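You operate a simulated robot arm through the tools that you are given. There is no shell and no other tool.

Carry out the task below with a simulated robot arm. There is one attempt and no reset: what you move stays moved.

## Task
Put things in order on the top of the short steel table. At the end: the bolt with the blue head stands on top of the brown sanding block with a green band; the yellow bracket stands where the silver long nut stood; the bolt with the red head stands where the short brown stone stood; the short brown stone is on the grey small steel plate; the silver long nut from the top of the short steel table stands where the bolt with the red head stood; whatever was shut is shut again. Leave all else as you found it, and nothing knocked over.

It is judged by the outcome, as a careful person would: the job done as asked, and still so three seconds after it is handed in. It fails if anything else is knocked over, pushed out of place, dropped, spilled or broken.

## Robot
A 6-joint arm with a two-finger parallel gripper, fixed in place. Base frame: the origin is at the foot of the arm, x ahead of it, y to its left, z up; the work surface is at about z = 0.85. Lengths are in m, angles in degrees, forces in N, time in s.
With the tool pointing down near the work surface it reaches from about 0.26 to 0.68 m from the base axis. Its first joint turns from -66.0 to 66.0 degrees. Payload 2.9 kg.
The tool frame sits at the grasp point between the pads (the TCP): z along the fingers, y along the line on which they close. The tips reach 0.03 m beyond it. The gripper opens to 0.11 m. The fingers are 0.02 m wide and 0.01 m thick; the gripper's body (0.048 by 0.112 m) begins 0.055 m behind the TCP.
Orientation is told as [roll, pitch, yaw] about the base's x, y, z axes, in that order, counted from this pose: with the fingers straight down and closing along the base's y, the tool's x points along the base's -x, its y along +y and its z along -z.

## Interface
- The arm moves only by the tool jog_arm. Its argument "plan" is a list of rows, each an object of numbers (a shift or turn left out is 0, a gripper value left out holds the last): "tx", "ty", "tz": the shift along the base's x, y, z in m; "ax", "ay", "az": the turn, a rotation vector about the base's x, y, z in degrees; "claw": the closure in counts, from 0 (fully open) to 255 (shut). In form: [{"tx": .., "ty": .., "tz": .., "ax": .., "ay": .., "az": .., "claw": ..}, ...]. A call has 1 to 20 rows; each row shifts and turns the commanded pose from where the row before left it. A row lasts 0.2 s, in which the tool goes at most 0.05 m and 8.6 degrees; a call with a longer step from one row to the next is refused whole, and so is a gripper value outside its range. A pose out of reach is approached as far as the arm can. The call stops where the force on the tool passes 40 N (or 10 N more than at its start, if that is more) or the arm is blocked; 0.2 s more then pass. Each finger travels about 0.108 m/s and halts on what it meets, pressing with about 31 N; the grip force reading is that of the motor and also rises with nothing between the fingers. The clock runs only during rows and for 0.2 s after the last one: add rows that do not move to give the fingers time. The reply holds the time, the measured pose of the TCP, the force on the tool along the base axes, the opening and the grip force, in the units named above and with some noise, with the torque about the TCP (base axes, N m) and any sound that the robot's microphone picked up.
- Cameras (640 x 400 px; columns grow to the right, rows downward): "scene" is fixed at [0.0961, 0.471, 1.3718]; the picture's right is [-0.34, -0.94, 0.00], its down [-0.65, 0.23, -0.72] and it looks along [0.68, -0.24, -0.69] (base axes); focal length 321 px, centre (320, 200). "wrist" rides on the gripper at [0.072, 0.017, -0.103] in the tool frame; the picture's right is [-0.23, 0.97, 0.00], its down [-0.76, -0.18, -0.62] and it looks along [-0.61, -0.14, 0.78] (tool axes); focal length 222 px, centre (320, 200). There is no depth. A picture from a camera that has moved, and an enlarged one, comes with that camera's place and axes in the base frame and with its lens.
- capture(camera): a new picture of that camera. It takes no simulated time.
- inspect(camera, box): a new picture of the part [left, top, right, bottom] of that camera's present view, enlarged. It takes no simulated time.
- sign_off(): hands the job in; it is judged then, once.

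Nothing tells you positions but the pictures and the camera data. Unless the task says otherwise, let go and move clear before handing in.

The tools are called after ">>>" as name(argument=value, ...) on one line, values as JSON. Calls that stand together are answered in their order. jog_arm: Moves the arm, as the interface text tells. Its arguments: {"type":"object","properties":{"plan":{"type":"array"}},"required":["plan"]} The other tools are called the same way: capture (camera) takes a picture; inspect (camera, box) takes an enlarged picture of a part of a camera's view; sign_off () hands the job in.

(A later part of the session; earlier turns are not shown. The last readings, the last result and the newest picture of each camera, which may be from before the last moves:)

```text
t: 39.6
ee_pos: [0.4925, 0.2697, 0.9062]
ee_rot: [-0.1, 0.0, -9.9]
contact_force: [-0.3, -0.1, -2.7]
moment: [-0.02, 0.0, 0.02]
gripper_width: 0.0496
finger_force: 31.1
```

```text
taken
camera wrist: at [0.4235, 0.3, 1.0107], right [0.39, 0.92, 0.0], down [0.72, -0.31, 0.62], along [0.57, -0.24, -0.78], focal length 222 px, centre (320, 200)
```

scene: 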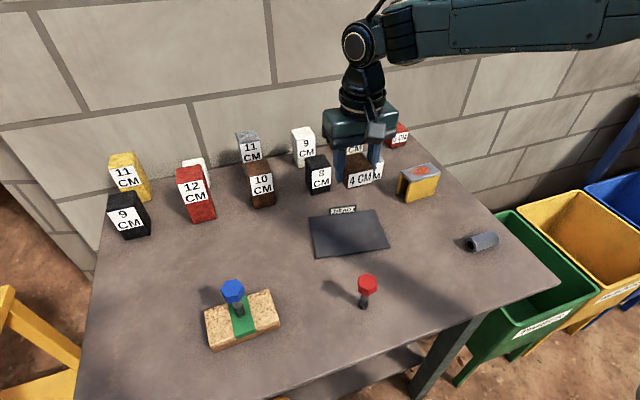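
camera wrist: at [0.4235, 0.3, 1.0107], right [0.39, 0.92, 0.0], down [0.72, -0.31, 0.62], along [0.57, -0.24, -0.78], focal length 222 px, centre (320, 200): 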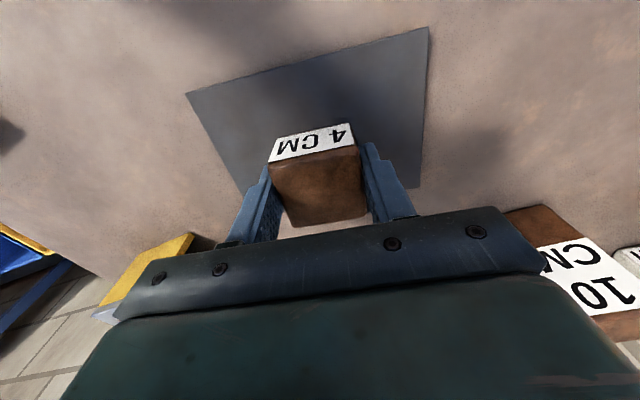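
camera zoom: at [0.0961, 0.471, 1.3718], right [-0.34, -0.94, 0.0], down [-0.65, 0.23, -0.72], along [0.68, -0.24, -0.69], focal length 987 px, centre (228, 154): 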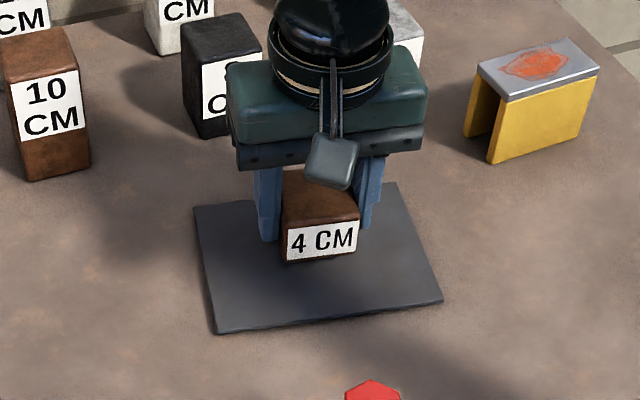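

The stone is centred above the plate. Lowering in small steps until contact.

>>> jog_arm(plan=[{"tz": -0.005}, {"tz": -0.004}, {}])

>>> jog_arm(plan=[{"tz": -0.002}, {"tz": -0.001}, {}])

```text
t: 40.4
ee_pos: [0.4941, 0.2698, 0.8976]
ee_rot: [0.0, 0.0, -9.9]
contact_force: [0.3, -0.8, -2.3]
moment: [-0.01, -0.01, 0.0]
gripper_width: 0.0499
finger_force: 30.9
```

```text
t: 41.2
ee_pos: [0.4925, 0.2699, 0.8948]
ee_rot: [0.0, 0.0, -9.9]
contact_force: [-0.5, -0.2, -0.6]
moment: [-0.02, 0.03, -0.02]
gripper_width: 0.0499
finger_force: 30.6
```

>>> jog_arm(plan=[{"tz": -0.001}, {}])

>>> jog_arm(plan=[{"tz": -0.001}, {}])

```text
t: 41.8
ee_pos: [0.4931, 0.2691, 0.8945]
ee_rot: [0.1, 0.0, -10.0]
contact_force: [-1.6, -0.9, 11.0]
moment: [-0.18, 0.31, -0.02]
gripper_width: 0.0499
finger_force: 31.1
```

```text
t: 42.4
ee_pos: [0.4931, 0.2695, 0.8945]
ee_rot: [0.1, -0.2, -10.0]
contact_force: [-4.3, -3.6, 25.2]
moment: [-0.24, 0.16, -0.03]
gripper_width: 0.05
finger_force: 31.0
```

Contact on the plate at TCP z≈0.895. Relieve the pressure and release slowly.

>>> jog_arm(plan=[{"tz": 0.0015}, {"claw": 255}])

>>> jog_arm(plan=[{"tz": 0.0005}, {"claw": 160}, {"claw": 145}, {"claw": 138}, {"claw": 130}, {"claw": 120}, {"claw": 100}, {"claw": 80}, {"claw": 80}])

>>> inspect(camera="scene", box=[280, 150, 420, 280])

>>> inspect(camera="wrist", box=[160, 20, 480, 240])

```text
t: 43.0
ee_pos: [0.4927, 0.2714, 0.8948]
ee_rot: [0.1, -0.1, -10.0]
contact_force: [1.6, 0.1, 15.7]
moment: [0.0, -0.4, 0.01]
gripper_width: 0.05
finger_force: 30.9
```

```text
t: 45.0
ee_pos: [0.4936, 0.2705, 0.8946]
ee_rot: [0.0, 0.0, -9.9]
contact_force: [0.3, -0.3, 0.3]
moment: [0.01, -0.05, 0.03]
gripper_width: 0.0756
finger_force: 0.0
```

```text
3.08 times, centred on (350, 215) of scene
camera zoom: at [0.0961, 0.471, 1.3718], right [-0.34, -0.94, 0.0], down [-0.65, 0.23, -0.72], along [0.68, -0.24, -0.69], focal length 987 px, centre (228, 154)
```

zoom: 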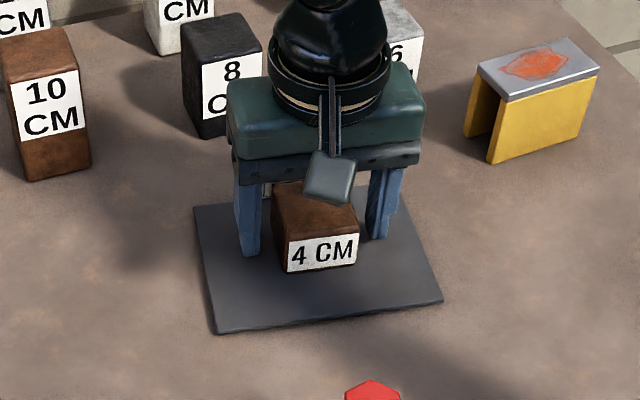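

```text
1.82 times, centred on (320, 130) of wrist
camera zoom: at [0.4231, 0.2999, 0.9988], right [0.39, 0.92, 0.0], down [0.72, -0.31, 0.62], along [0.57, -0.24, -0.78], focal length 404 px, centre (320, 327)
```

zoom: 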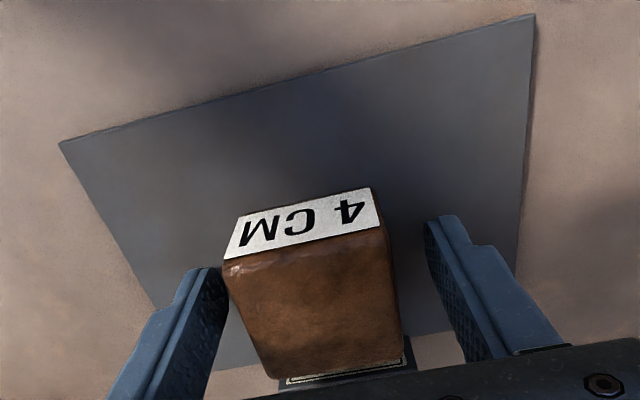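

The brown stone is on the plate, front to back well within it. I'll rise and go hover over the red bolt at about (0.329, 0.308).

>>> jog_arm(plan=[{"tz": 0.02, "claw": 80}, {"tz": 0.03}, {"tz": 0.03}, {"tz": 0.03}, {"tz": 0.025}, {"tx": -0.027, "ty": 0.0063, "az": 2}, {"tx": -0.027, "ty": 0.0063, "az": 2}, {"tx": -0.027, "ty": 0.0063, "az": 2}, {"tx": -0.027, "ty": 0.0063, "az": 2}, {"tx": -0.027, "ty": 0.0063, "az": 2}, {"tx": -0.028, "ty": 0.0063}, {}])

>>> capture(camera="scene")

>>> inspect(camera="wrist", box=[240, 60, 400, 200])

```text
t: 47.6
ee_pos: [0.3301, 0.3077, 1.0318]
ee_rot: [0.0, -0.1, 0.1]
contact_force: [0.7, 0.3, 0.2]
moment: [0.03, 0.02, -0.02]
gripper_width: 0.0754
finger_force: 0.0
```

```text
taken
```

scene: 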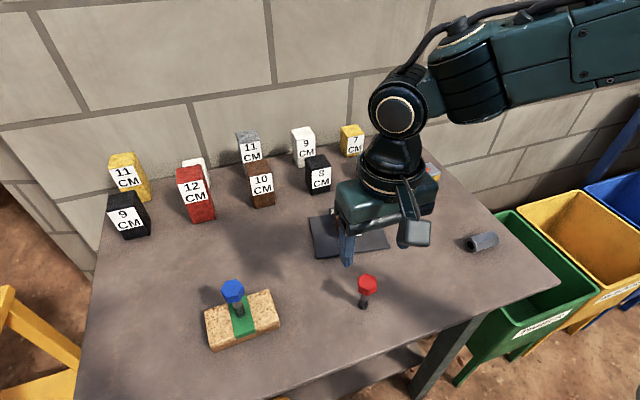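

```text
2.86 times, centred on (320, 130) of wrist
camera zoom: at [0.256, 0.3252, 1.1344], right [0.23, 0.97, 0.0], down [0.76, -0.18, 0.62], along [0.61, -0.14, -0.78], focal length 635 px, centre (320, 400)
```

zoom: 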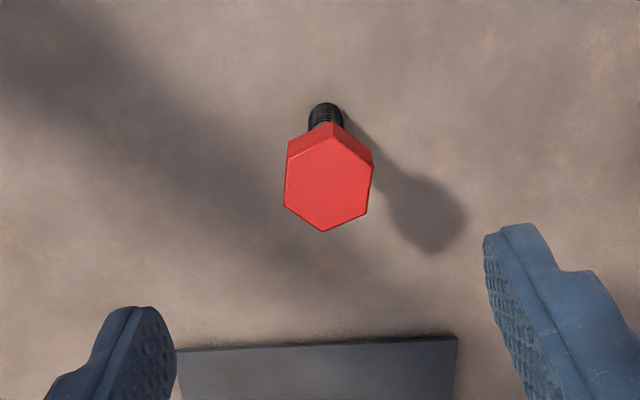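

The red bolt head is at about (0.329, 0.310) with flats turned about -8.5°. I'll align, descend around the head and check before closing.

>>> jog_arm(plan=[{"tx": -0.001, "ty": 0.0026, "az": -4.3, "claw": 110}, {"az": -4.3, "claw": 110}, {"tz": -0.025}, {"tz": -0.025}, {"tz": -0.025}, {"tz": -0.02}, {"tz": -0.018}, {"claw": 140}, {"claw": 155}, {"claw": 155}])

>>> inspect(camera="wrist", box=[240, 60, 400, 240])

```text
t: 49.8
ee_pos: [0.3294, 0.3097, 0.9181]
ee_rot: [0.0, 0.0, -8.5]
contact_force: [-0.4, 0.2, 0.4]
moment: [0.03, -0.01, 0.0]
gripper_width: 0.0432
finger_force: 0.2
```

```text
2.22 times, centred on (320, 150) of wrist
camera zoom: at [0.2585, 0.3387, 1.0212], right [0.37, 0.93, 0.0], down [0.73, -0.29, 0.62], along [0.58, -0.23, -0.78], focal length 494 px, centre (320, 311)
```

zoom: 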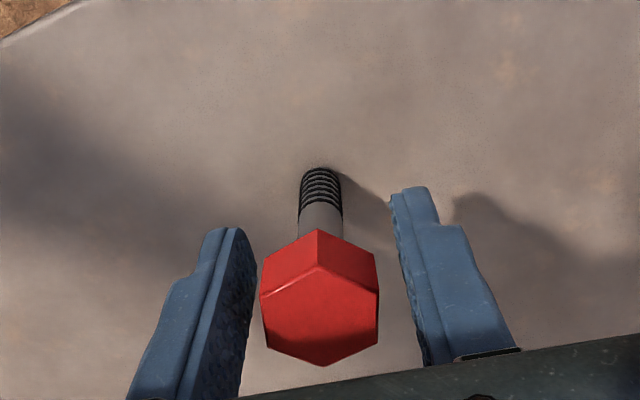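

The head is centred between the pads. Closing.

>>> jog_arm(plan=[{"claw": 165}, {"claw": 174}, {"claw": 182}, {"claw": 190}, {"claw": 198}, {"claw": 210}, {"claw": 230}, {"claw": 255}, {"claw": 255}])

>>> inspect(camera="wrist", box=[240, 60, 400, 240])

```text
t: 51.8
ee_pos: [0.3287, 0.3109, 0.9174]
ee_rot: [0.1, 0.0, -8.5]
contact_force: [0.8, 0.3, 0.5]
moment: [-0.03, 0.01, 0.03]
gripper_width: 0.0277
finger_force: 30.9
```

```text
2.22 times, centred on (320, 150) of wrist
camera zoom: at [0.2585, 0.3387, 1.0212], right [0.37, 0.93, 0.0], down [0.73, -0.29, 0.62], along [0.58, -0.23, -0.78], focal length 494 px, centre (320, 311)
```

zoom: 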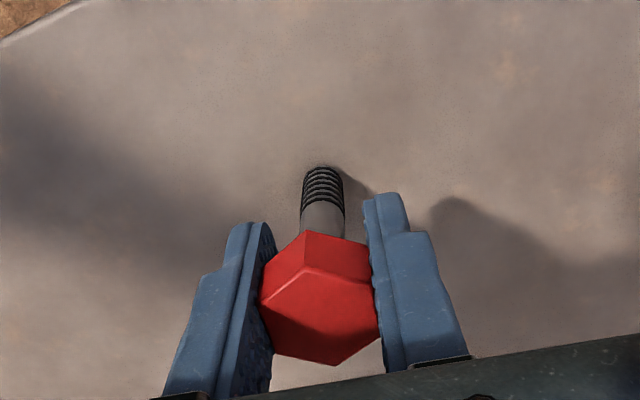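

The red bolt is gripped at (0.329, 0.310). I'll lift it and carry it high toward the brown stone's old spot.

>>> jog_arm(plan=[{"tz": 0.01}, {"tz": 0.022}, {"tz": 0.03}, {"tz": 0.03}, {"tz": 0.03}, {"tz": 0.02}, {"tx": 0.0224, "ty": -0.0231}, {"tx": 0.0224, "ty": -0.0231}, {"tx": 0.0224, "ty": -0.0231}, {"tx": 0.0224, "ty": -0.0231}, {"tx": 0.0224, "ty": -0.0231}, {"tx": 0.0224, "ty": -0.0231}, {"tx": 0.0224, "ty": -0.0231}, {"tx": 0.0224, "ty": -0.0231}, {"tx": 0.0224, "ty": -0.0231}, {"tx": 0.0224, "ty": -0.0231}, {"tx": 0.0224, "ty": -0.0231}, {"tx": 0.0224, "ty": -0.0231}, {"tx": 0.0222, "ty": -0.0228}, {}])

>>> capture(camera="scene")

>>> capture(camera="wrist")

```text
t: 56.0
ee_pos: [0.6192, 0.0093, 1.059]
ee_rot: [0.0, 0.0, -8.5]
contact_force: [-0.1, 0.0, -1.9]
moment: [-0.01, -0.04, 0.0]
gripper_width: 0.0275
finger_force: 31.3
```

```text
taken
```

scene: 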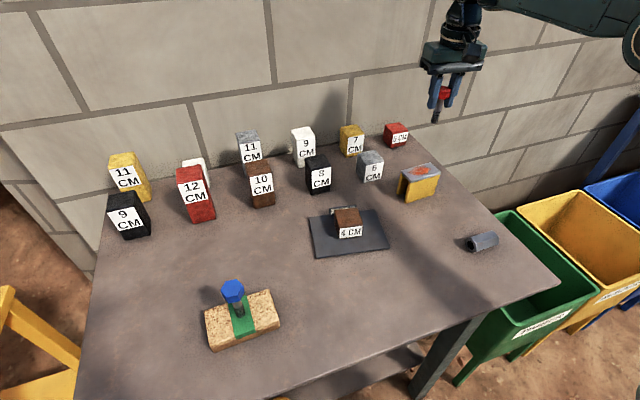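

```text
taken
camera wrist: at [0.5487, 0.0378, 1.1629], right [0.37, 0.93, 0.0], down [0.73, -0.29, 0.62], along [0.58, -0.23, -0.78], focal length 222 px, centre (320, 200)
```

wrist: 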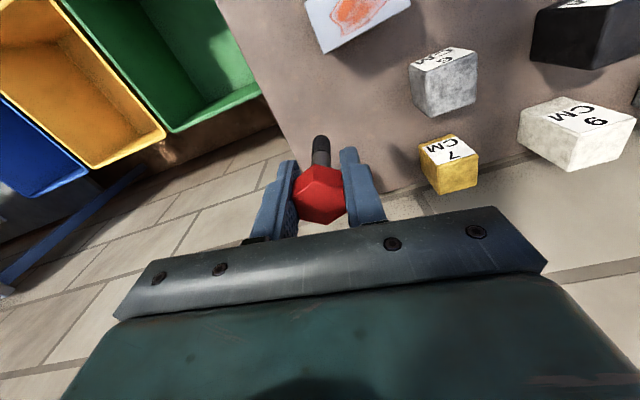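

The red bolt hangs clear near the spot. I'll lower to z≈0.98, then go forward to x=0.648 and approach the surface.

>>> jog_arm(plan=[{"tz": -0.02}, {"tz": -0.02}, {"tz": -0.02}, {"tz": -0.019}, {"tx": 0.015, "ty": 0.0005}, {"tx": 0.014}, {"tz": -0.02}, {"tz": -0.02}, {"tz": -0.01}, {}])

>>> inspect(camera="wrist", box=[220, 40, 420, 240])

>>> inspect(camera="scene", box=[350, 90, 490, 220])

```text
t: 58.2
ee_pos: [0.6488, 0.0106, 0.9302]
ee_rot: [0.0, 0.0, -8.5]
contact_force: [-0.4, 0.9, -1.6]
moment: [0.0, 0.01, 0.0]
gripper_width: 0.0276
finger_force: 30.6
```

```text
2.00 times, centred on (320, 140) of wrist
camera zoom: at [0.5787, 0.0388, 1.0336], right [0.37, 0.93, 0.0], down [0.73, -0.29, 0.62], along [0.58, -0.23, -0.78], focal length 444 px, centre (320, 320)
```

zoom: 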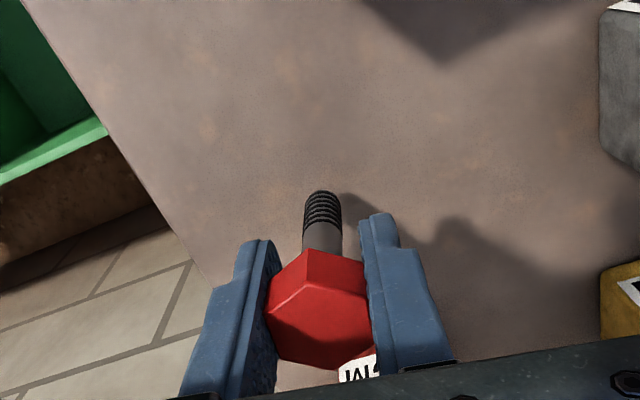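

```text
3.08 times, centred on (420, 155) of scene
camera zoom: at [0.0961, 0.471, 1.3718], right [-0.34, -0.94, 0.0], down [-0.65, 0.23, -0.72], along [0.68, -0.24, -0.69], focal length 987 px, centre (12, 338)
```

zoom: 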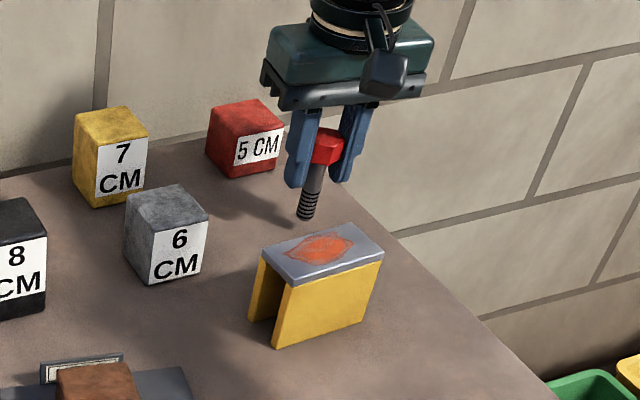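

The bolt is vertical over the old stone spot with about 12 mm to go. Lowering carefully.

>>> jog_arm(plan=[{"tz": -0.005}, {"tz": -0.005}, {"tz": -0.001}, {}])

>>> jog_arm(plan=[{"tz": -0.001}, {}])

>>> jog_arm(plan=[{"tz": -0.001}, {}])

```text
t: 59.2
ee_pos: [0.6486, 0.0113, 0.9192]
ee_rot: [0.0, 0.0, -8.6]
contact_force: [-0.5, -0.5, -2.5]
moment: [0.02, 0.01, 0.01]
gripper_width: 0.0277
finger_force: 31.0
```

```text
t: 59.8
ee_pos: [0.6485, 0.0108, 0.9184]
ee_rot: [0.0, 0.0, -8.4]
contact_force: [0.7, 1.2, -1.5]
moment: [-0.05, 0.03, 0.02]
gripper_width: 0.0276
finger_force: 30.5
```

```text
t: 60.4
ee_pos: [0.6495, 0.0108, 0.9186]
ee_rot: [0.0, -0.1, -8.5]
contact_force: [0.1, -0.4, -0.3]
moment: [0.04, 0.01, 0.0]
gripper_width: 0.0275
finger_force: 30.7
```

>>> jog_arm(plan=[{"tz": -0.001}, {}])

```text
t: 61.0
ee_pos: [0.6478, 0.0109, 0.9163]
ee_rot: [0.1, -0.2, -8.5]
contact_force: [-3.3, -0.5, 6.6]
moment: [-0.05, 0.16, 0.01]
gripper_width: 0.0277
finger_force: 30.9
```

Contact made. Relieving slightly and opening slowly.

>>> jog_arm(plan=[{"tz": 0.0006}, {"claw": 255}, {"claw": 200}, {"claw": 192}, {"claw": 188}, {"claw": 184}, {"claw": 180}, {"claw": 174}, {"claw": 168}, {"claw": 160}, {"claw": 160}])

>>> inspect(camera="wrist", box=[220, 40, 420, 240])

>>> inspect(camera="scene", box=[350, 90, 490, 220])

```text
t: 63.4
ee_pos: [0.6485, 0.0102, 0.9164]
ee_rot: [0.0, -0.1, -8.5]
contact_force: [-0.6, 0.2, -0.6]
moment: [-0.05, 0.0, 0.02]
gripper_width: 0.0409
finger_force: 0.1
```

```text
2.00 times, centred on (320, 140) of wrist
camera zoom: at [0.5785, 0.039, 1.0206], right [0.37, 0.93, 0.0], down [0.73, -0.29, 0.62], along [0.58, -0.23, -0.78], focal length 444 px, centre (320, 320)
```

zoom: 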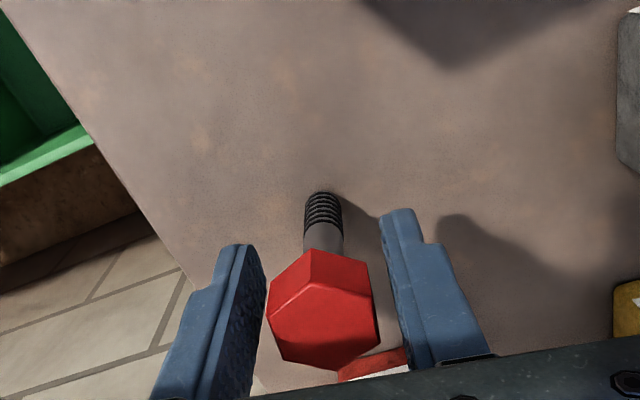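

```text
3.08 times, centred on (420, 155) of scene
camera zoom: at [0.0961, 0.471, 1.3718], right [-0.34, -0.94, 0.0], down [-0.65, 0.23, -0.72], along [0.68, -0.24, -0.69], focal length 987 px, centre (12, 338)
```

zoom: 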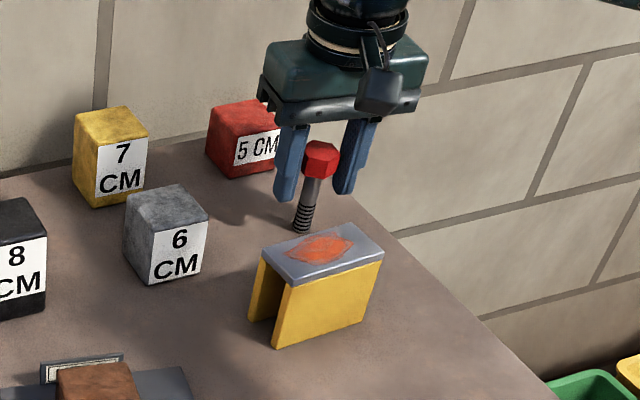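

The red bolt stands on its own. I'll open more, rise, and head for the nut around (0.375, 0.02).

>>> jog_arm(plan=[{"claw": 130}, {"claw": 100}, {"claw": 100}, {"tz": 0.02, "claw": 100}, {"tz": 0.03}, {"tz": 0.03}, {"tx": -0.025, "tz": 0.015}, {"tx": -0.03, "tz": 0.015}, {"tx": -0.03, "tz": 0.01}, {"tx": -0.03, "az": 4}, {"tx": -0.03, "az": 4.5}, {"tx": -0.03}, {"tx": -0.03}, {"tx": -0.03}, {"tx": -0.03}, {"claw": 40}, {"claw": 40}])

>>> capture(camera="scene")

>>> capture(camera="wrist")

>>> inspect(camera="wrist", box=[240, 60, 400, 200])

```text
t: 67.0
ee_pos: [0.3833, 0.011, 1.0377]
ee_rot: [0.0, 0.0, -0.1]
contact_force: [0.3, -0.7, -0.6]
moment: [0.01, 0.0, 0.02]
gripper_width: 0.0928
finger_force: 0.0
```

```text
taken
```

scene: 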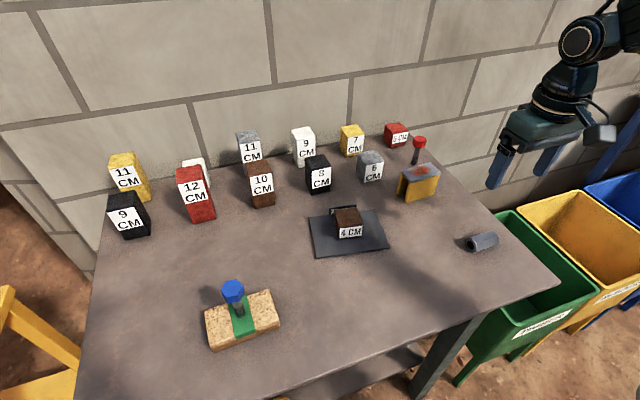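

```text
taken
camera wrist: at [0.3097, 0.029, 1.1413], right [0.23, 0.97, 0.0], down [0.76, -0.18, 0.62], along [0.61, -0.14, -0.78], focal length 222 px, centre (320, 200)
```

wrist: 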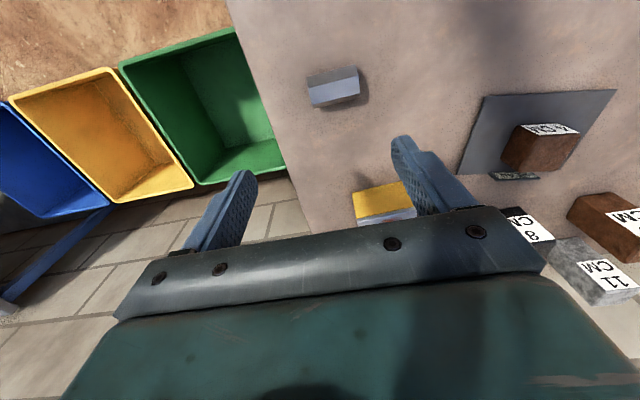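

```text
2.86 times, centred on (320, 130) of wrist
camera zoom: at [0.3097, 0.029, 1.1413], right [0.23, 0.97, 0.0], down [0.76, -0.18, 0.62], along [0.61, -0.14, -0.78], focal length 635 px, centre (320, 400)
```

zoom: 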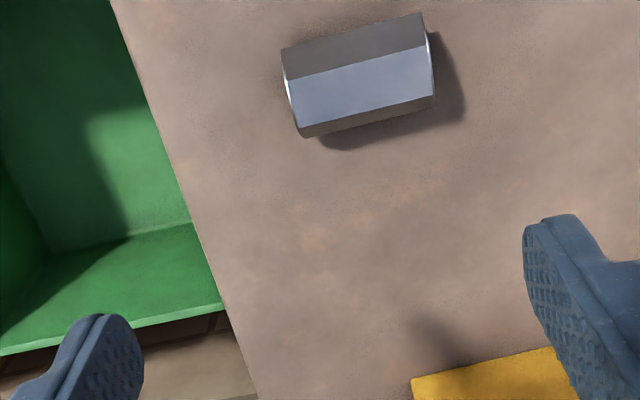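

The nut lies along y with its centre near (0.370, 0.031), about 53 mm long and 31 mm high. I'll move above it and descend partway for a check before gripping it end to end.

>>> jog_arm(plan=[{"tx": -0.0129, "ty": 0.0195}, {"tz": -0.025}, {"tz": -0.025}, {"tz": -0.025}, {"tz": -0.02}, {}])

>>> inspect(camera="wrist", box=[220, 60, 420, 240])

>>> inspect(camera="scene", box=[400, 170, 540, 280])

```text
t: 68.4
ee_pos: [0.3711, 0.0305, 0.9414]
ee_rot: [0.1, 0.1, -0.1]
contact_force: [0.0, 0.4, -0.8]
moment: [-0.01, -0.04, 0.02]
gripper_width: 0.0926
finger_force: 0.2
```

```text
2.22 times, centred on (320, 150) of wrist
camera zoom: at [0.2979, 0.0474, 1.0449], right [0.23, 0.97, 0.0], down [0.76, -0.18, 0.62], along [0.61, -0.14, -0.78], focal length 494 px, centre (320, 311)
```

zoom: 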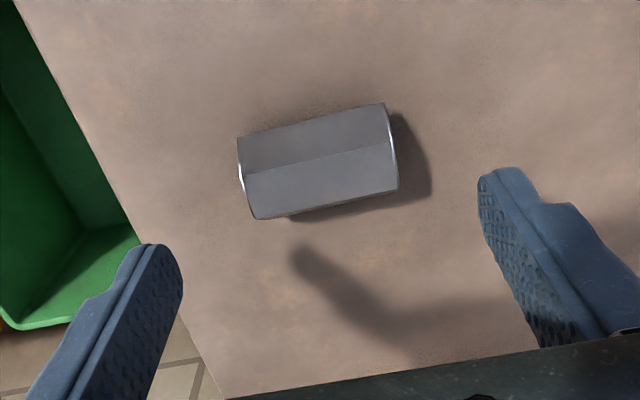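

```text
3.64 times, centred on (470, 225) of scene
camera zoom: at [0.0961, 0.471, 1.3718], right [-0.34, -0.94, 0.0], down [-0.65, 0.23, -0.72], along [0.68, -0.24, -0.69], focal length 1167 px, centre (-226, 109)
```

zoom: 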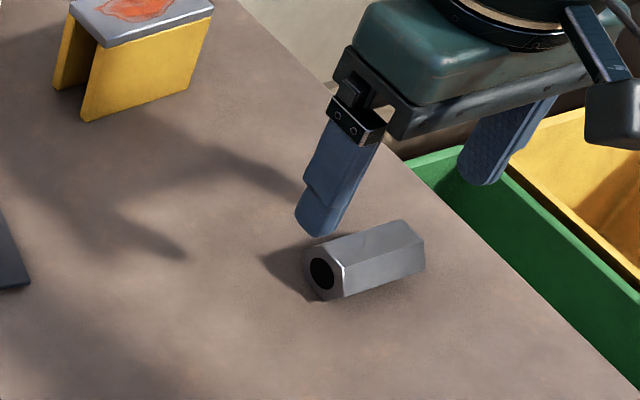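

The nut is aligned with the closing line; centre about (0.3695, 0.031). Descending and closing on the ends.

>>> jog_arm(plan=[{"tx": -0.0015, "ty": 0.0005, "tz": -0.02}, {"tz": -0.02}, {"tz": -0.0175}, {"claw": 70}, {"claw": 90}, {"claw": 105}, {"claw": 105}])

>>> inspect(camera="wrist", box=[220, 60, 420, 240])

>>> inspect(camera="scene", box=[400, 170, 540, 280])

```text
t: 70.0
ee_pos: [0.3692, 0.0302, 0.8842]
ee_rot: [0.0, -0.1, 0.1]
contact_force: [0.0, 0.4, -0.2]
moment: [-0.01, 0.02, 0.01]
gripper_width: 0.0648
finger_force: 0.1
```

```text
2.22 times, centred on (320, 150) of wrist
camera zoom: at [0.2956, 0.0483, 0.9878], right [0.23, 0.97, 0.0], down [0.76, -0.18, 0.62], along [0.61, -0.14, -0.78], focal length 494 px, centre (320, 311)
```

zoom: 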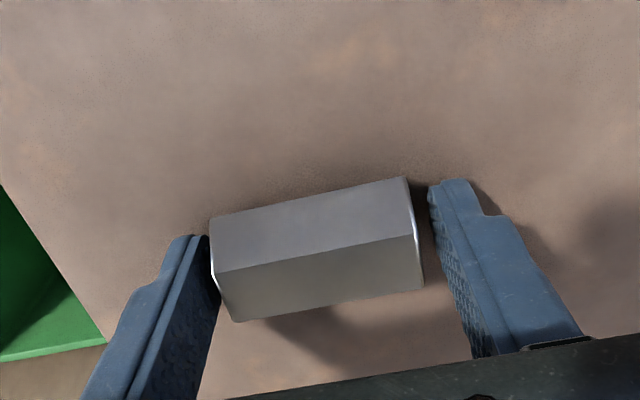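

```text
3.64 times, centred on (470, 225) of scene
camera zoom: at [0.0961, 0.471, 1.3718], right [-0.34, -0.94, 0.0], down [-0.65, 0.23, -0.72], along [0.68, -0.24, -0.69], focal length 1167 px, centre (-226, 109)
```

zoom: 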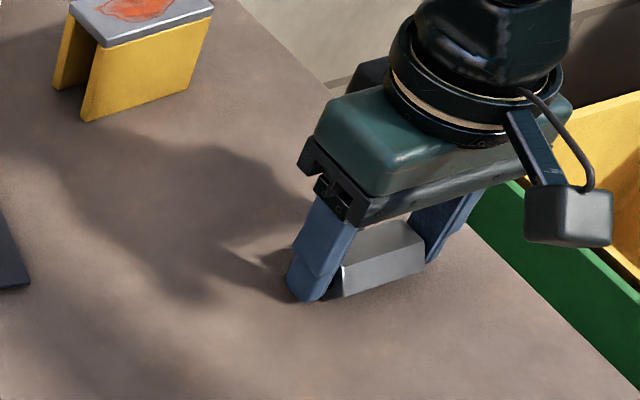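

>>> jog_arm(plan=[{"ty": 0.0005, "claw": 112}, {"claw": 118}, {"claw": 124}, {"claw": 130}, {"claw": 138}, {"claw": 160}, {"claw": 255}, {"claw": 255}, {"claw": 255}])

>>> inspect(camera="wrist", box=[220, 60, 420, 240])

```text
t: 72.0
ee_pos: [0.3683, 0.0312, 0.8853]
ee_rot: [0.0, 0.0, 0.1]
contact_force: [0.7, -0.7, 2.4]
moment: [-0.03, -0.02, 0.01]
gripper_width: 0.0549
finger_force: 30.5
```

```text
2.22 times, centred on (320, 150) of wrist
camera zoom: at [0.2957, 0.0489, 0.9881], right [0.23, 0.97, 0.0], down [0.76, -0.18, 0.62], along [0.61, -0.14, -0.78], focal length 494 px, centre (320, 311)
```

zoom: 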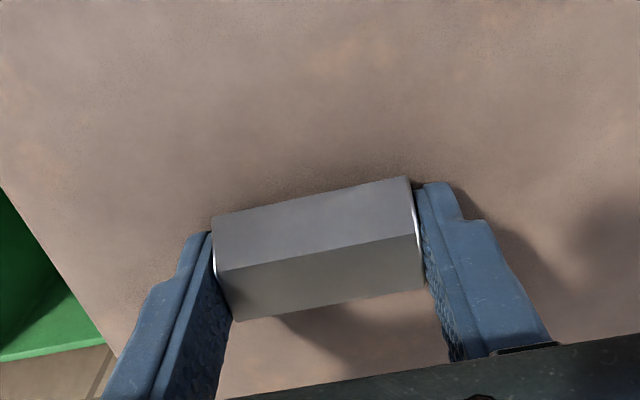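

The nut is held end to end at (0.369, 0.031). I'll lift and carry it to the red bolt's old spot (0.329, 0.310).

>>> jog_arm(plan=[{"tz": 0.01}, {"tz": 0.02}, {"tz": 0.03}, {"tz": 0.03}, {"tx": -0.004, "ty": 0.0279}, {"tx": -0.004, "ty": 0.0279}, {"tx": -0.004, "ty": 0.0279}, {"tx": -0.004, "ty": 0.0279}, {"tx": -0.004, "ty": 0.0279}, {"tx": -0.004, "ty": 0.0279}, {"tx": -0.004, "ty": 0.0279}, {"tx": -0.004, "ty": 0.0279}, {"tx": -0.004, "ty": 0.0279}, {"tx": -0.004, "ty": 0.0279}, {"tz": -0.025}, {"tz": -0.025}, {"tz": -0.02}, {}])

>>> inspect(camera="wrist", box=[220, 60, 420, 240])

>>> capture(camera="scene")

```text
t: 75.8
ee_pos: [0.3286, 0.3109, 0.9031]
ee_rot: [0.0, 0.0, 0.0]
contact_force: [0.0, 0.9, -1.4]
moment: [-0.01, -0.02, -0.02]
gripper_width: 0.0547
finger_force: 31.1
```

```text
2.22 times, centred on (320, 150) of wrist
camera zoom: at [0.256, 0.3281, 1.0071], right [0.23, 0.97, 0.0], down [0.76, -0.18, 0.62], along [0.61, -0.14, -0.78], focal length 494 px, centre (320, 311)
```

zoom: 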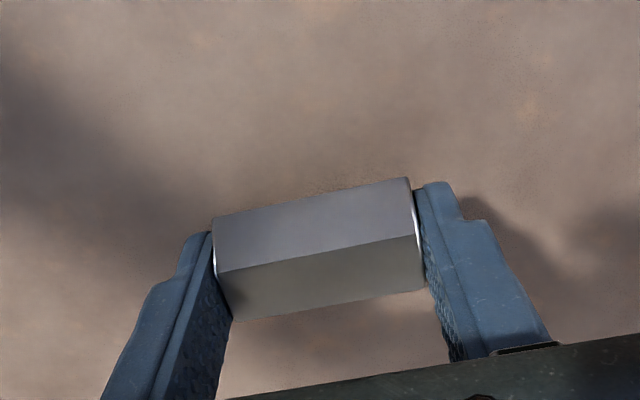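

```text
taken
```

scene: 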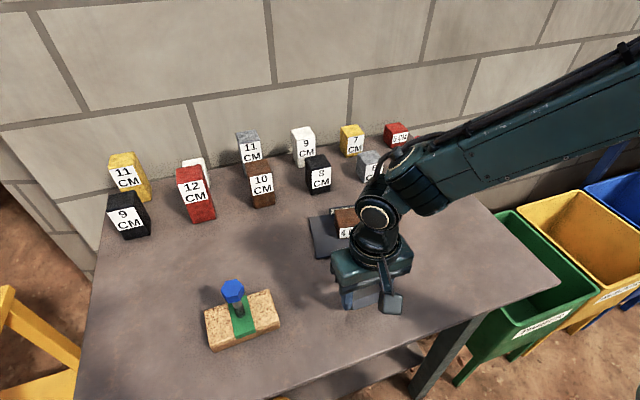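

The nut is held level over the red bolt's old spot, about 18 mm up. Lowering.

>>> jog_arm(plan=[{"tz": -0.006}, {"tz": -0.006}, {"tz": -0.004}, {}])

>>> jog_arm(plan=[{"tz": -0.001}, {}])

>>> jog_arm(plan=[{"tz": -0.001}, {}])

```text
t: 76.8
ee_pos: [0.3285, 0.3103, 0.8874]
ee_rot: [0.0, -0.1, 0.0]
contact_force: [0.3, -0.5, -2.2]
moment: [-0.02, -0.01, -0.02]
gripper_width: 0.0545
finger_force: 31.2
```

```text
t: 77.4
ee_pos: [0.3279, 0.3101, 0.8873]
ee_rot: [0.0, 0.0, 0.0]
contact_force: [0.1, 0.6, -2.2]
moment: [0.01, -0.01, 0.0]
gripper_width: 0.0546
finger_force: 31.2
```

```text
t: 78.0
ee_pos: [0.3279, 0.3098, 0.8859]
ee_rot: [-0.1, 0.0, 0.0]
contact_force: [0.3, 0.2, -2.3]
moment: [-0.02, 0.01, -0.01]
gripper_width: 0.0547
finger_force: 30.9
```

>>> jog_arm(plan=[{"tz": -0.001}, {}])

>>> jog_arm(plan=[{"tz": -0.0007}, {}])

```text
t: 78.6
ee_pos: [0.3294, 0.3095, 0.8855]
ee_rot: [0.0, 0.0, 0.0]
contact_force: [-0.9, 0.4, -1.9]
moment: [0.0, -0.01, -0.04]
gripper_width: 0.0546
finger_force: 30.8
```

```text
t: 79.2
ee_pos: [0.3294, 0.3108, 0.883]
ee_rot: [-0.1, 0.1, 0.0]
contact_force: [-0.3, -0.4, -2.9]
moment: [-0.01, 0.01, -0.02]
gripper_width: 0.0548
finger_force: 31.3
```

>>> jog_arm(plan=[{"tz": -0.0007}, {}])

>>> inspect(camera="scene", box=[300, 230, 440, 340])

```text
t: 79.8
ee_pos: [0.3295, 0.3117, 0.8827]
ee_rot: [0.0, 0.0, -0.1]
contact_force: [-1.4, -2.2, 5.3]
moment: [-0.03, 0.07, 0.0]
gripper_width: 0.0545
finger_force: 31.0
```

```text
3.64 times, centred on (370, 285) of scene
camera zoom: at [0.096, 0.4709, 1.3719], right [-0.34, -0.94, 0.0], down [-0.65, 0.23, -0.72], along [0.68, -0.24, -0.69], focal length 1167 px, centre (138, -109)
```

zoom: 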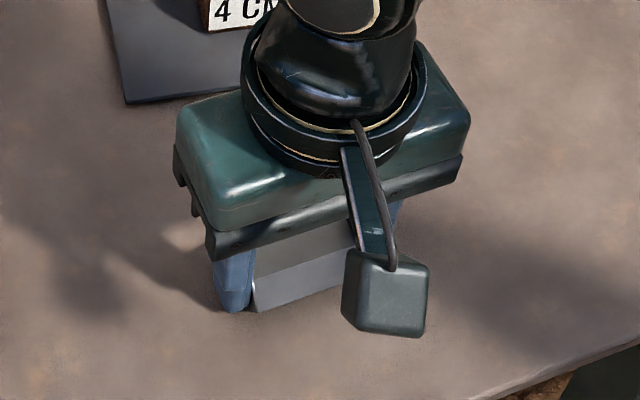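

Contact made with about 7 N net. I'll release the nut slowly.

>>> jog_arm(plan=[{"tz": 0.0003}, {"claw": 140}, {"claw": 132}, {"claw": 127}, {"claw": 122}, {"claw": 115}, {"claw": 105}, {"claw": 90}, {"claw": 70}, {"claw": 70}])

>>> inspect(camera="wrist", box=[220, 60, 420, 240])

```text
t: 82.0
ee_pos: [0.3304, 0.3095, 0.8856]
ee_rot: [-0.1, 0.0, 0.0]
contact_force: [-1.3, -1.1, 0.4]
moment: [0.01, -0.03, 0.01]
gripper_width: 0.0799
finger_force: 0.0
```

```text
2.22 times, centred on (320, 150) of wrist
camera zoom: at [0.2558, 0.328, 0.988], right [0.23, 0.97, 0.0], down [0.76, -0.18, 0.62], along [0.61, -0.14, -0.78], focal length 494 px, centre (320, 311)
```

zoom: 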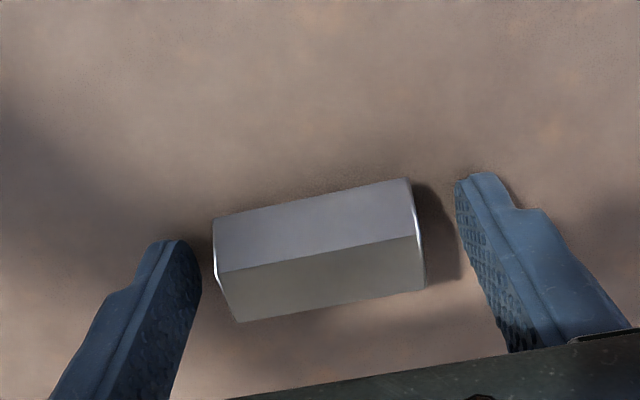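

The nut is down at the red bolt's old spot. Now I'll rise and turn the tool +90° while moving over the bracket at about (0.55, 0.07).

>>> jog_arm(plan=[{"tz": 0.03, "claw": 70}, {"tz": 0.045}, {"tz": 0.045}, {"tz": 0.045}, {"tx": 0.02, "ty": -0.0218, "az": 8.18}, {"tx": 0.02, "ty": -0.0218, "az": 8.18}, {"tx": 0.02, "ty": -0.0218, "az": 8.18}, {"tx": 0.02, "ty": -0.0218, "az": 8.18}, {"tx": 0.02, "ty": -0.0218, "az": 8.18}, {"tx": 0.02, "ty": -0.0218, "az": 8.18}, {"tx": 0.02, "ty": -0.0218, "az": 8.18}, {"tx": 0.02, "ty": -0.0218, "az": 8.18}, {"tx": 0.02, "ty": -0.0218, "az": 8.18}, {"tx": 0.02, "ty": -0.0218, "az": 8.18}, {"tx": 0.02, "ty": -0.0218, "az": 8.2}, {}])

>>> capture(camera="scene")

>>> capture(camera="wrist")

>>> inspect(camera="wrist", box=[220, 40, 420, 240])

```text
t: 85.4
ee_pos: [0.5502, 0.0706, 1.0491]
ee_rot: [-0.1, -0.1, 90.0]
contact_force: [-0.5, -0.4, -0.9]
moment: [0.02, -0.04, -0.01]
gripper_width: 0.0797
finger_force: 0.2
```

```text
taken
```

scene: 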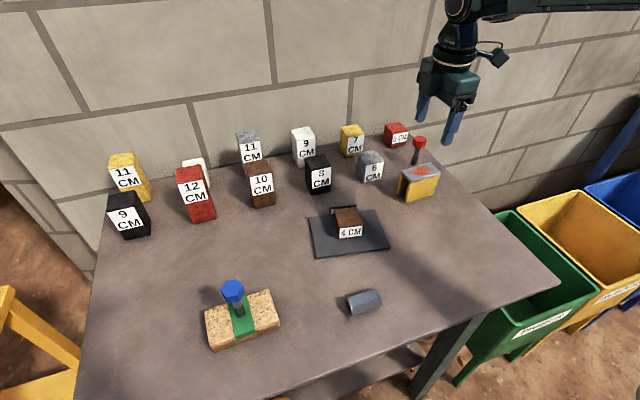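

```text
taken
camera wrist: at [0.5318, -0.0011, 1.1532], right [-0.97, 0.23, 0.0], down [0.18, 0.76, 0.62], along [0.14, 0.61, -0.78], focal length 222 px, centre (320, 200)
```

wrist: 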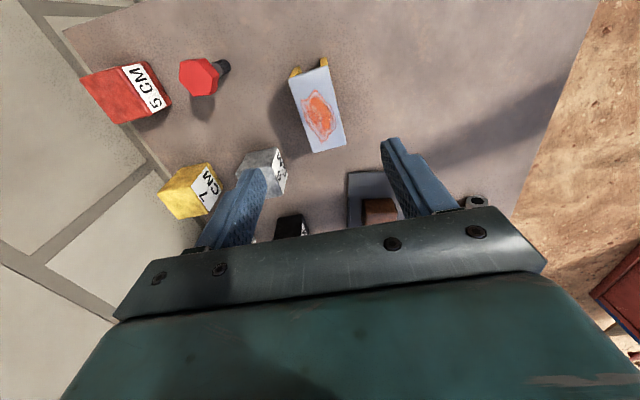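

```text
2.00 times, centred on (320, 140) of wrist
camera zoom: at [0.5318, -0.0011, 1.1532], right [-0.97, 0.23, 0.0], down [0.18, 0.76, 0.62], along [0.14, 0.61, -0.78], focal length 444 px, centre (320, 320)
```

zoom: 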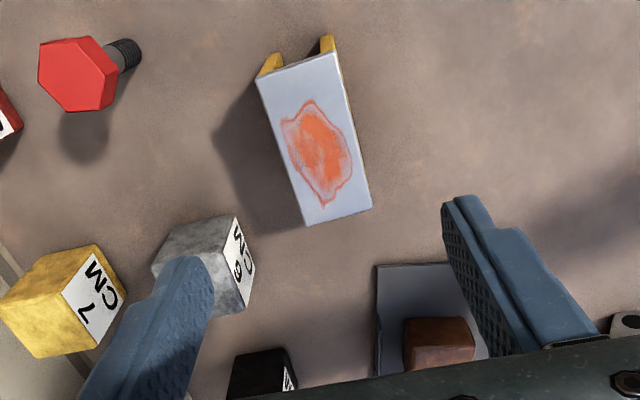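

The bracket's top is centred near (0.550, 0.073) with about +2.7° yaw, legs across x. I'll align and come down until the tips are just above its top for a check.

>>> jog_arm(plan=[{"tx": -0.0006, "ty": 0.0025, "az": 2.7}, {"tz": -0.03}, {"tz": -0.03}, {"tz": -0.025}, {}])

>>> inspect(camera="wrist", box=[220, 60, 420, 240])

>>> inspect(camera="scene", box=[350, 100, 490, 220])

```text
t: 86.6
ee_pos: [0.5487, 0.0725, 0.9646]
ee_rot: [0.0, 0.1, 92.7]
contact_force: [-0.1, -0.1, 0.5]
moment: [0.01, 0.01, 0.02]
gripper_width: 0.0797
finger_force: 0.1
```

```text
2.22 times, centred on (320, 150) of wrist
camera zoom: at [0.535, 0.0009, 1.0681], right [-0.98, 0.18, 0.0], down [0.14, 0.77, 0.62], along [0.11, 0.61, -0.78], focal length 494 px, centre (320, 311)
```

zoom: 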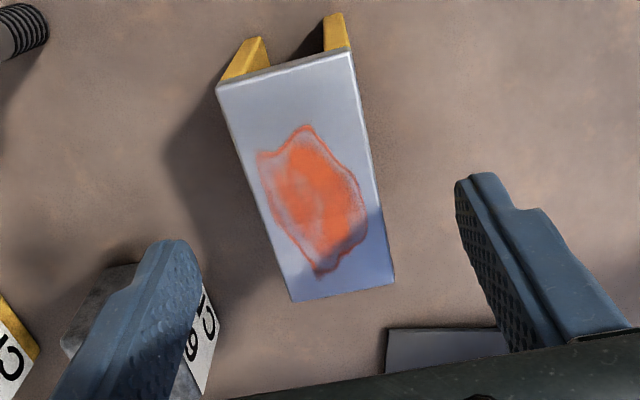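

```text
3.33 times, centred on (420, 160) of scene
camera zoom: at [0.0961, 0.471, 1.3718], right [-0.34, -0.94, 0.0], down [-0.65, 0.23, -0.72], along [0.68, -0.24, -0.69], focal length 1070 px, centre (-13, 333)
```

zoom: 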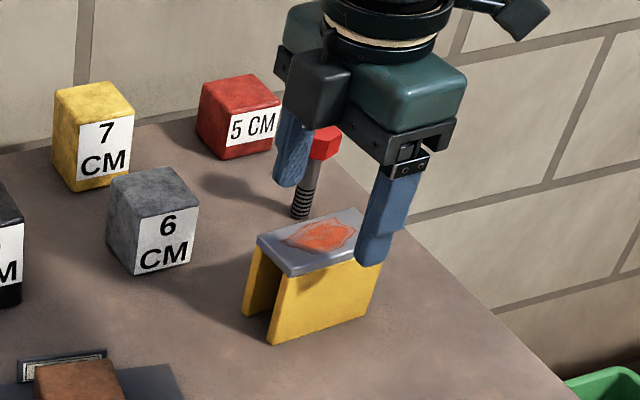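

Bracket is centred between the fingers. Descending beside the legs.

>>> jog_arm(plan=[{"tz": -0.02, "az": 0.5}, {"tz": -0.02}, {"tz": -0.02}, {"tz": -0.011}, {"claw": 100}, {"claw": 130}, {"claw": 130}])

>>> inspect(camera="wrist", box=[220, 60, 420, 240])

>>> inspect(camera="scene", box=[350, 100, 490, 220])

```text
t: 88.2
ee_pos: [0.5492, 0.0715, 0.8916]
ee_rot: [0.1, 0.0, 93.2]
contact_force: [0.0, 0.3, -1.0]
moment: [0.0, -0.01, 0.04]
gripper_width: 0.054
finger_force: 0.1
```

```text
2.22 times, centred on (320, 150) of wrist
camera zoom: at [0.5349, 0.0002, 0.9967], right [-0.98, 0.17, 0.0], down [0.14, 0.77, 0.62], along [0.11, 0.61, -0.78], focal length 494 px, centre (320, 311)
```

zoom: 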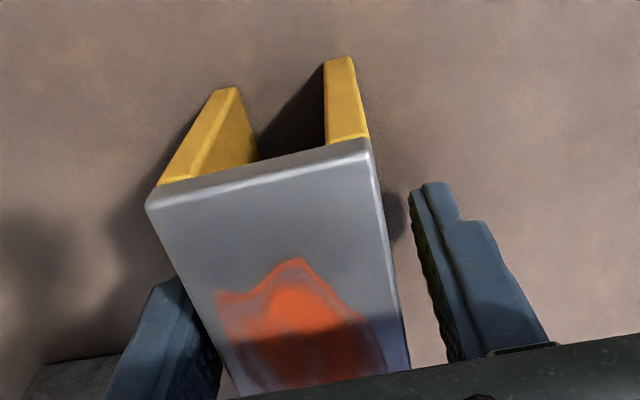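

```text
3.33 times, centred on (420, 160) of scene
camera zoom: at [0.0961, 0.471, 1.3718], right [-0.34, -0.94, 0.0], down [-0.65, 0.23, -0.72], along [0.68, -0.24, -0.69], focal length 1070 px, centre (-13, 333)
```

zoom: 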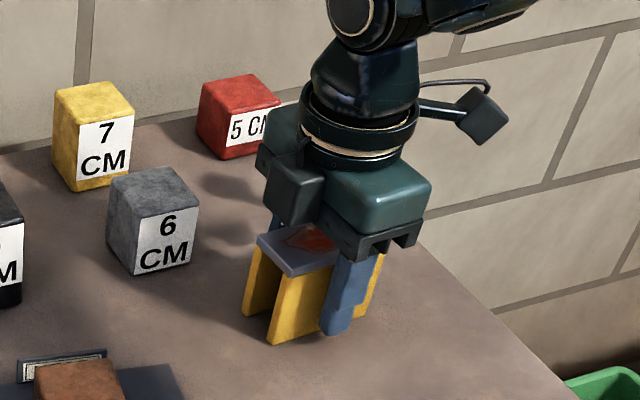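

The pads straddle the legs around mid-length. Closing slowly.

>>> jog_arm(plan=[{"claw": 140}, {"claw": 148}, {"claw": 155}, {"claw": 161}, {"claw": 168}, {"claw": 180}, {"claw": 255}, {"claw": 255}, {"claw": 255}])

>>> inspect(camera="wrist", box=[220, 60, 420, 240])

>>> inspect(camera="scene", box=[350, 100, 490, 220])

```text
t: 90.2
ee_pos: [0.5495, 0.072, 0.893]
ee_rot: [0.0, 0.0, 93.2]
contact_force: [3.5, -1.3, 2.5]
moment: [0.08, 0.06, -0.02]
gripper_width: 0.0395
finger_force: 30.8
```

```text
2.22 times, centred on (320, 150) of wrist
camera zoom: at [0.535, 0.0001, 0.9969], right [-0.98, 0.17, 0.0], down [0.14, 0.77, 0.62], along [0.11, 0.61, -0.78], focal length 494 px, centre (320, 311)
```

zoom: 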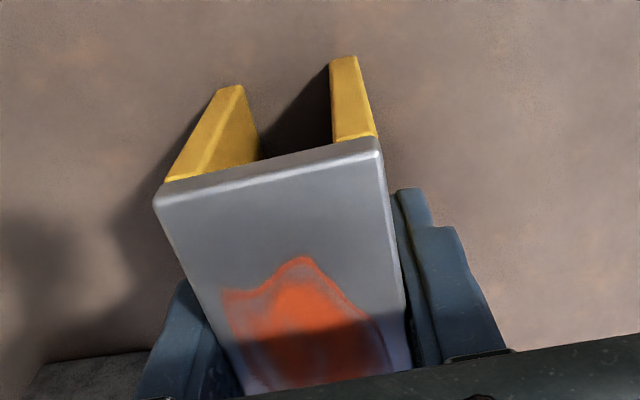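

```text
3.33 times, centred on (420, 160) of scene
camera zoom: at [0.0961, 0.471, 1.3718], right [-0.34, -0.94, 0.0], down [-0.65, 0.23, -0.72], along [0.68, -0.24, -0.69], focal length 1070 px, centre (-13, 333)
```

zoom: 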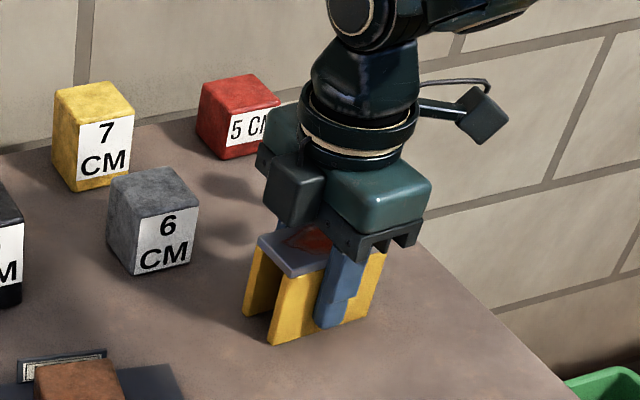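

The bracket is gripped at 39.5 mm across the legs. Lifting and carrying it to the nut's old spot (0.369, 0.031).

>>> jog_arm(plan=[{"tz": 0.005}, {"tz": 0.015}, {"tz": 0.025}, {"tz": 0.03}, {"tz": 0.025}, {"tx": -0.0258, "ty": -0.0061}, {"tx": -0.0258, "ty": -0.0061}, {"tx": -0.0258, "ty": -0.0061}, {"tx": -0.0258, "ty": -0.0061}, {"tx": -0.0258, "ty": -0.0061}, {"tx": -0.0258, "ty": -0.0061}, {"tx": -0.0257, "ty": -0.0059}, {"tz": -0.025}, {"tz": -0.025}, {"tz": -0.025}, {}])

>>> capture(camera="scene")

>>> inspect(camera="scene", box=[400, 150, 560, 290])

>>> capture(camera="wrist")

```text
t: 93.6
ee_pos: [0.3684, 0.0302, 0.9182]
ee_rot: [0.0, 0.0, 93.2]
contact_force: [0.5, 0.0, -5.5]
moment: [0.01, 0.03, 0.01]
gripper_width: 0.0397
finger_force: 30.9
```

```text
taken
```

scene: 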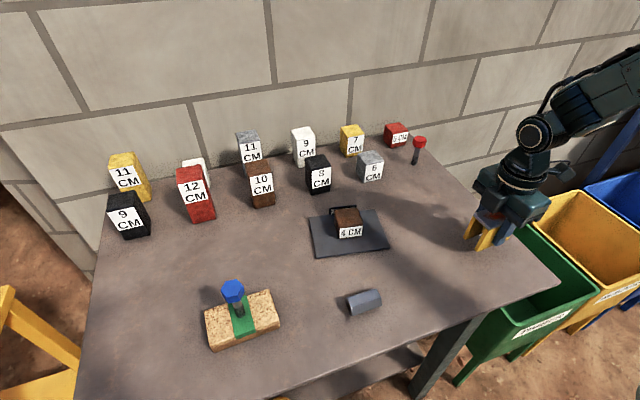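

```text
2.86 times, centred on (480, 220) of scene
camera zoom: at [0.0962, 0.471, 1.3718], right [-0.34, -0.94, 0.0], down [-0.65, 0.23, -0.72], along [0.68, -0.24, -0.69], focal length 917 px, centre (-137, 143)
```

zoom: 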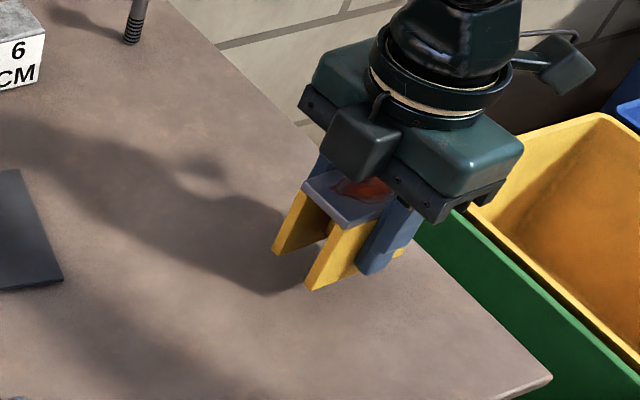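

```text
taken
camera wrist: at [0.3545, -0.0421, 1.022], right [-0.98, 0.17, 0.0], down [0.14, 0.77, 0.62], along [0.11, 0.61, -0.78], focal length 222 px, centre (320, 200)
```

wrist: 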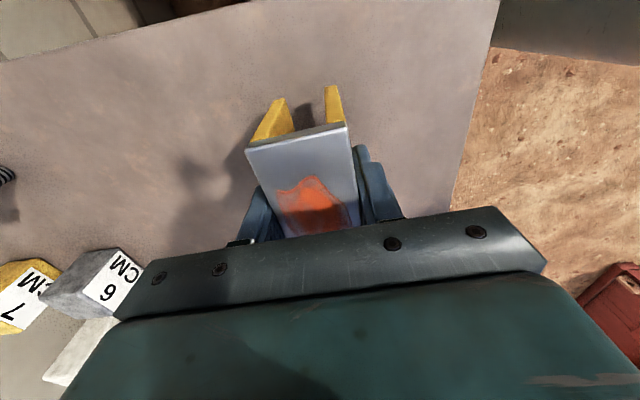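

The bracket is level over the nut's old spot, about 25 mm up. Lowering carefully.

>>> jog_arm(plan=[{"tz": -0.008}, {"tz": -0.008}, {"tz": -0.006}, {}])

>>> jog_arm(plan=[{"tz": -0.001}, {}])

>>> jog_arm(plan=[{"tz": -0.001}, {}])

```text
t: 94.6
ee_pos: [0.3686, 0.0294, 0.8961]
ee_rot: [0.1, 0.1, 93.2]
contact_force: [0.3, -0.3, -6.2]
moment: [0.06, -0.04, 0.01]
gripper_width: 0.0397
finger_force: 30.5
```

```text
t: 95.2
ee_pos: [0.3675, 0.0312, 0.8957]
ee_rot: [0.0, 0.0, 93.3]
contact_force: [1.1, -0.5, -5.4]
moment: [0.03, -0.03, 0.02]
gripper_width: 0.0398
finger_force: 31.4
```

```text
t: 95.8
ee_pos: [0.368, 0.0294, 0.8943]
ee_rot: [0.1, 0.1, 93.1]
contact_force: [0.3, 0.0, -6.1]
moment: [0.02, -0.01, 0.04]
gripper_width: 0.0399
finger_force: 31.3
```

>>> jog_arm(plan=[{"tz": -0.001}, {}])

>>> jog_arm(plan=[{"tz": -0.0007}, {}])

```text
t: 96.4
ee_pos: [0.3693, 0.0298, 0.8927]
ee_rot: [0.0, 0.0, 93.2]
contact_force: [-0.7, 0.2, -3.1]
moment: [0.11, 0.02, 0.03]
gripper_width: 0.04
finger_force: 30.8
```

```text
t: 97.0
ee_pos: [0.3682, 0.0309, 0.8931]
ee_rot: [-0.1, 0.0, 93.3]
contact_force: [-8.8, -0.6, 19.7]
moment: [0.02, 0.34, 0.01]
gripper_width: 0.0397
finger_force: 31.2
```

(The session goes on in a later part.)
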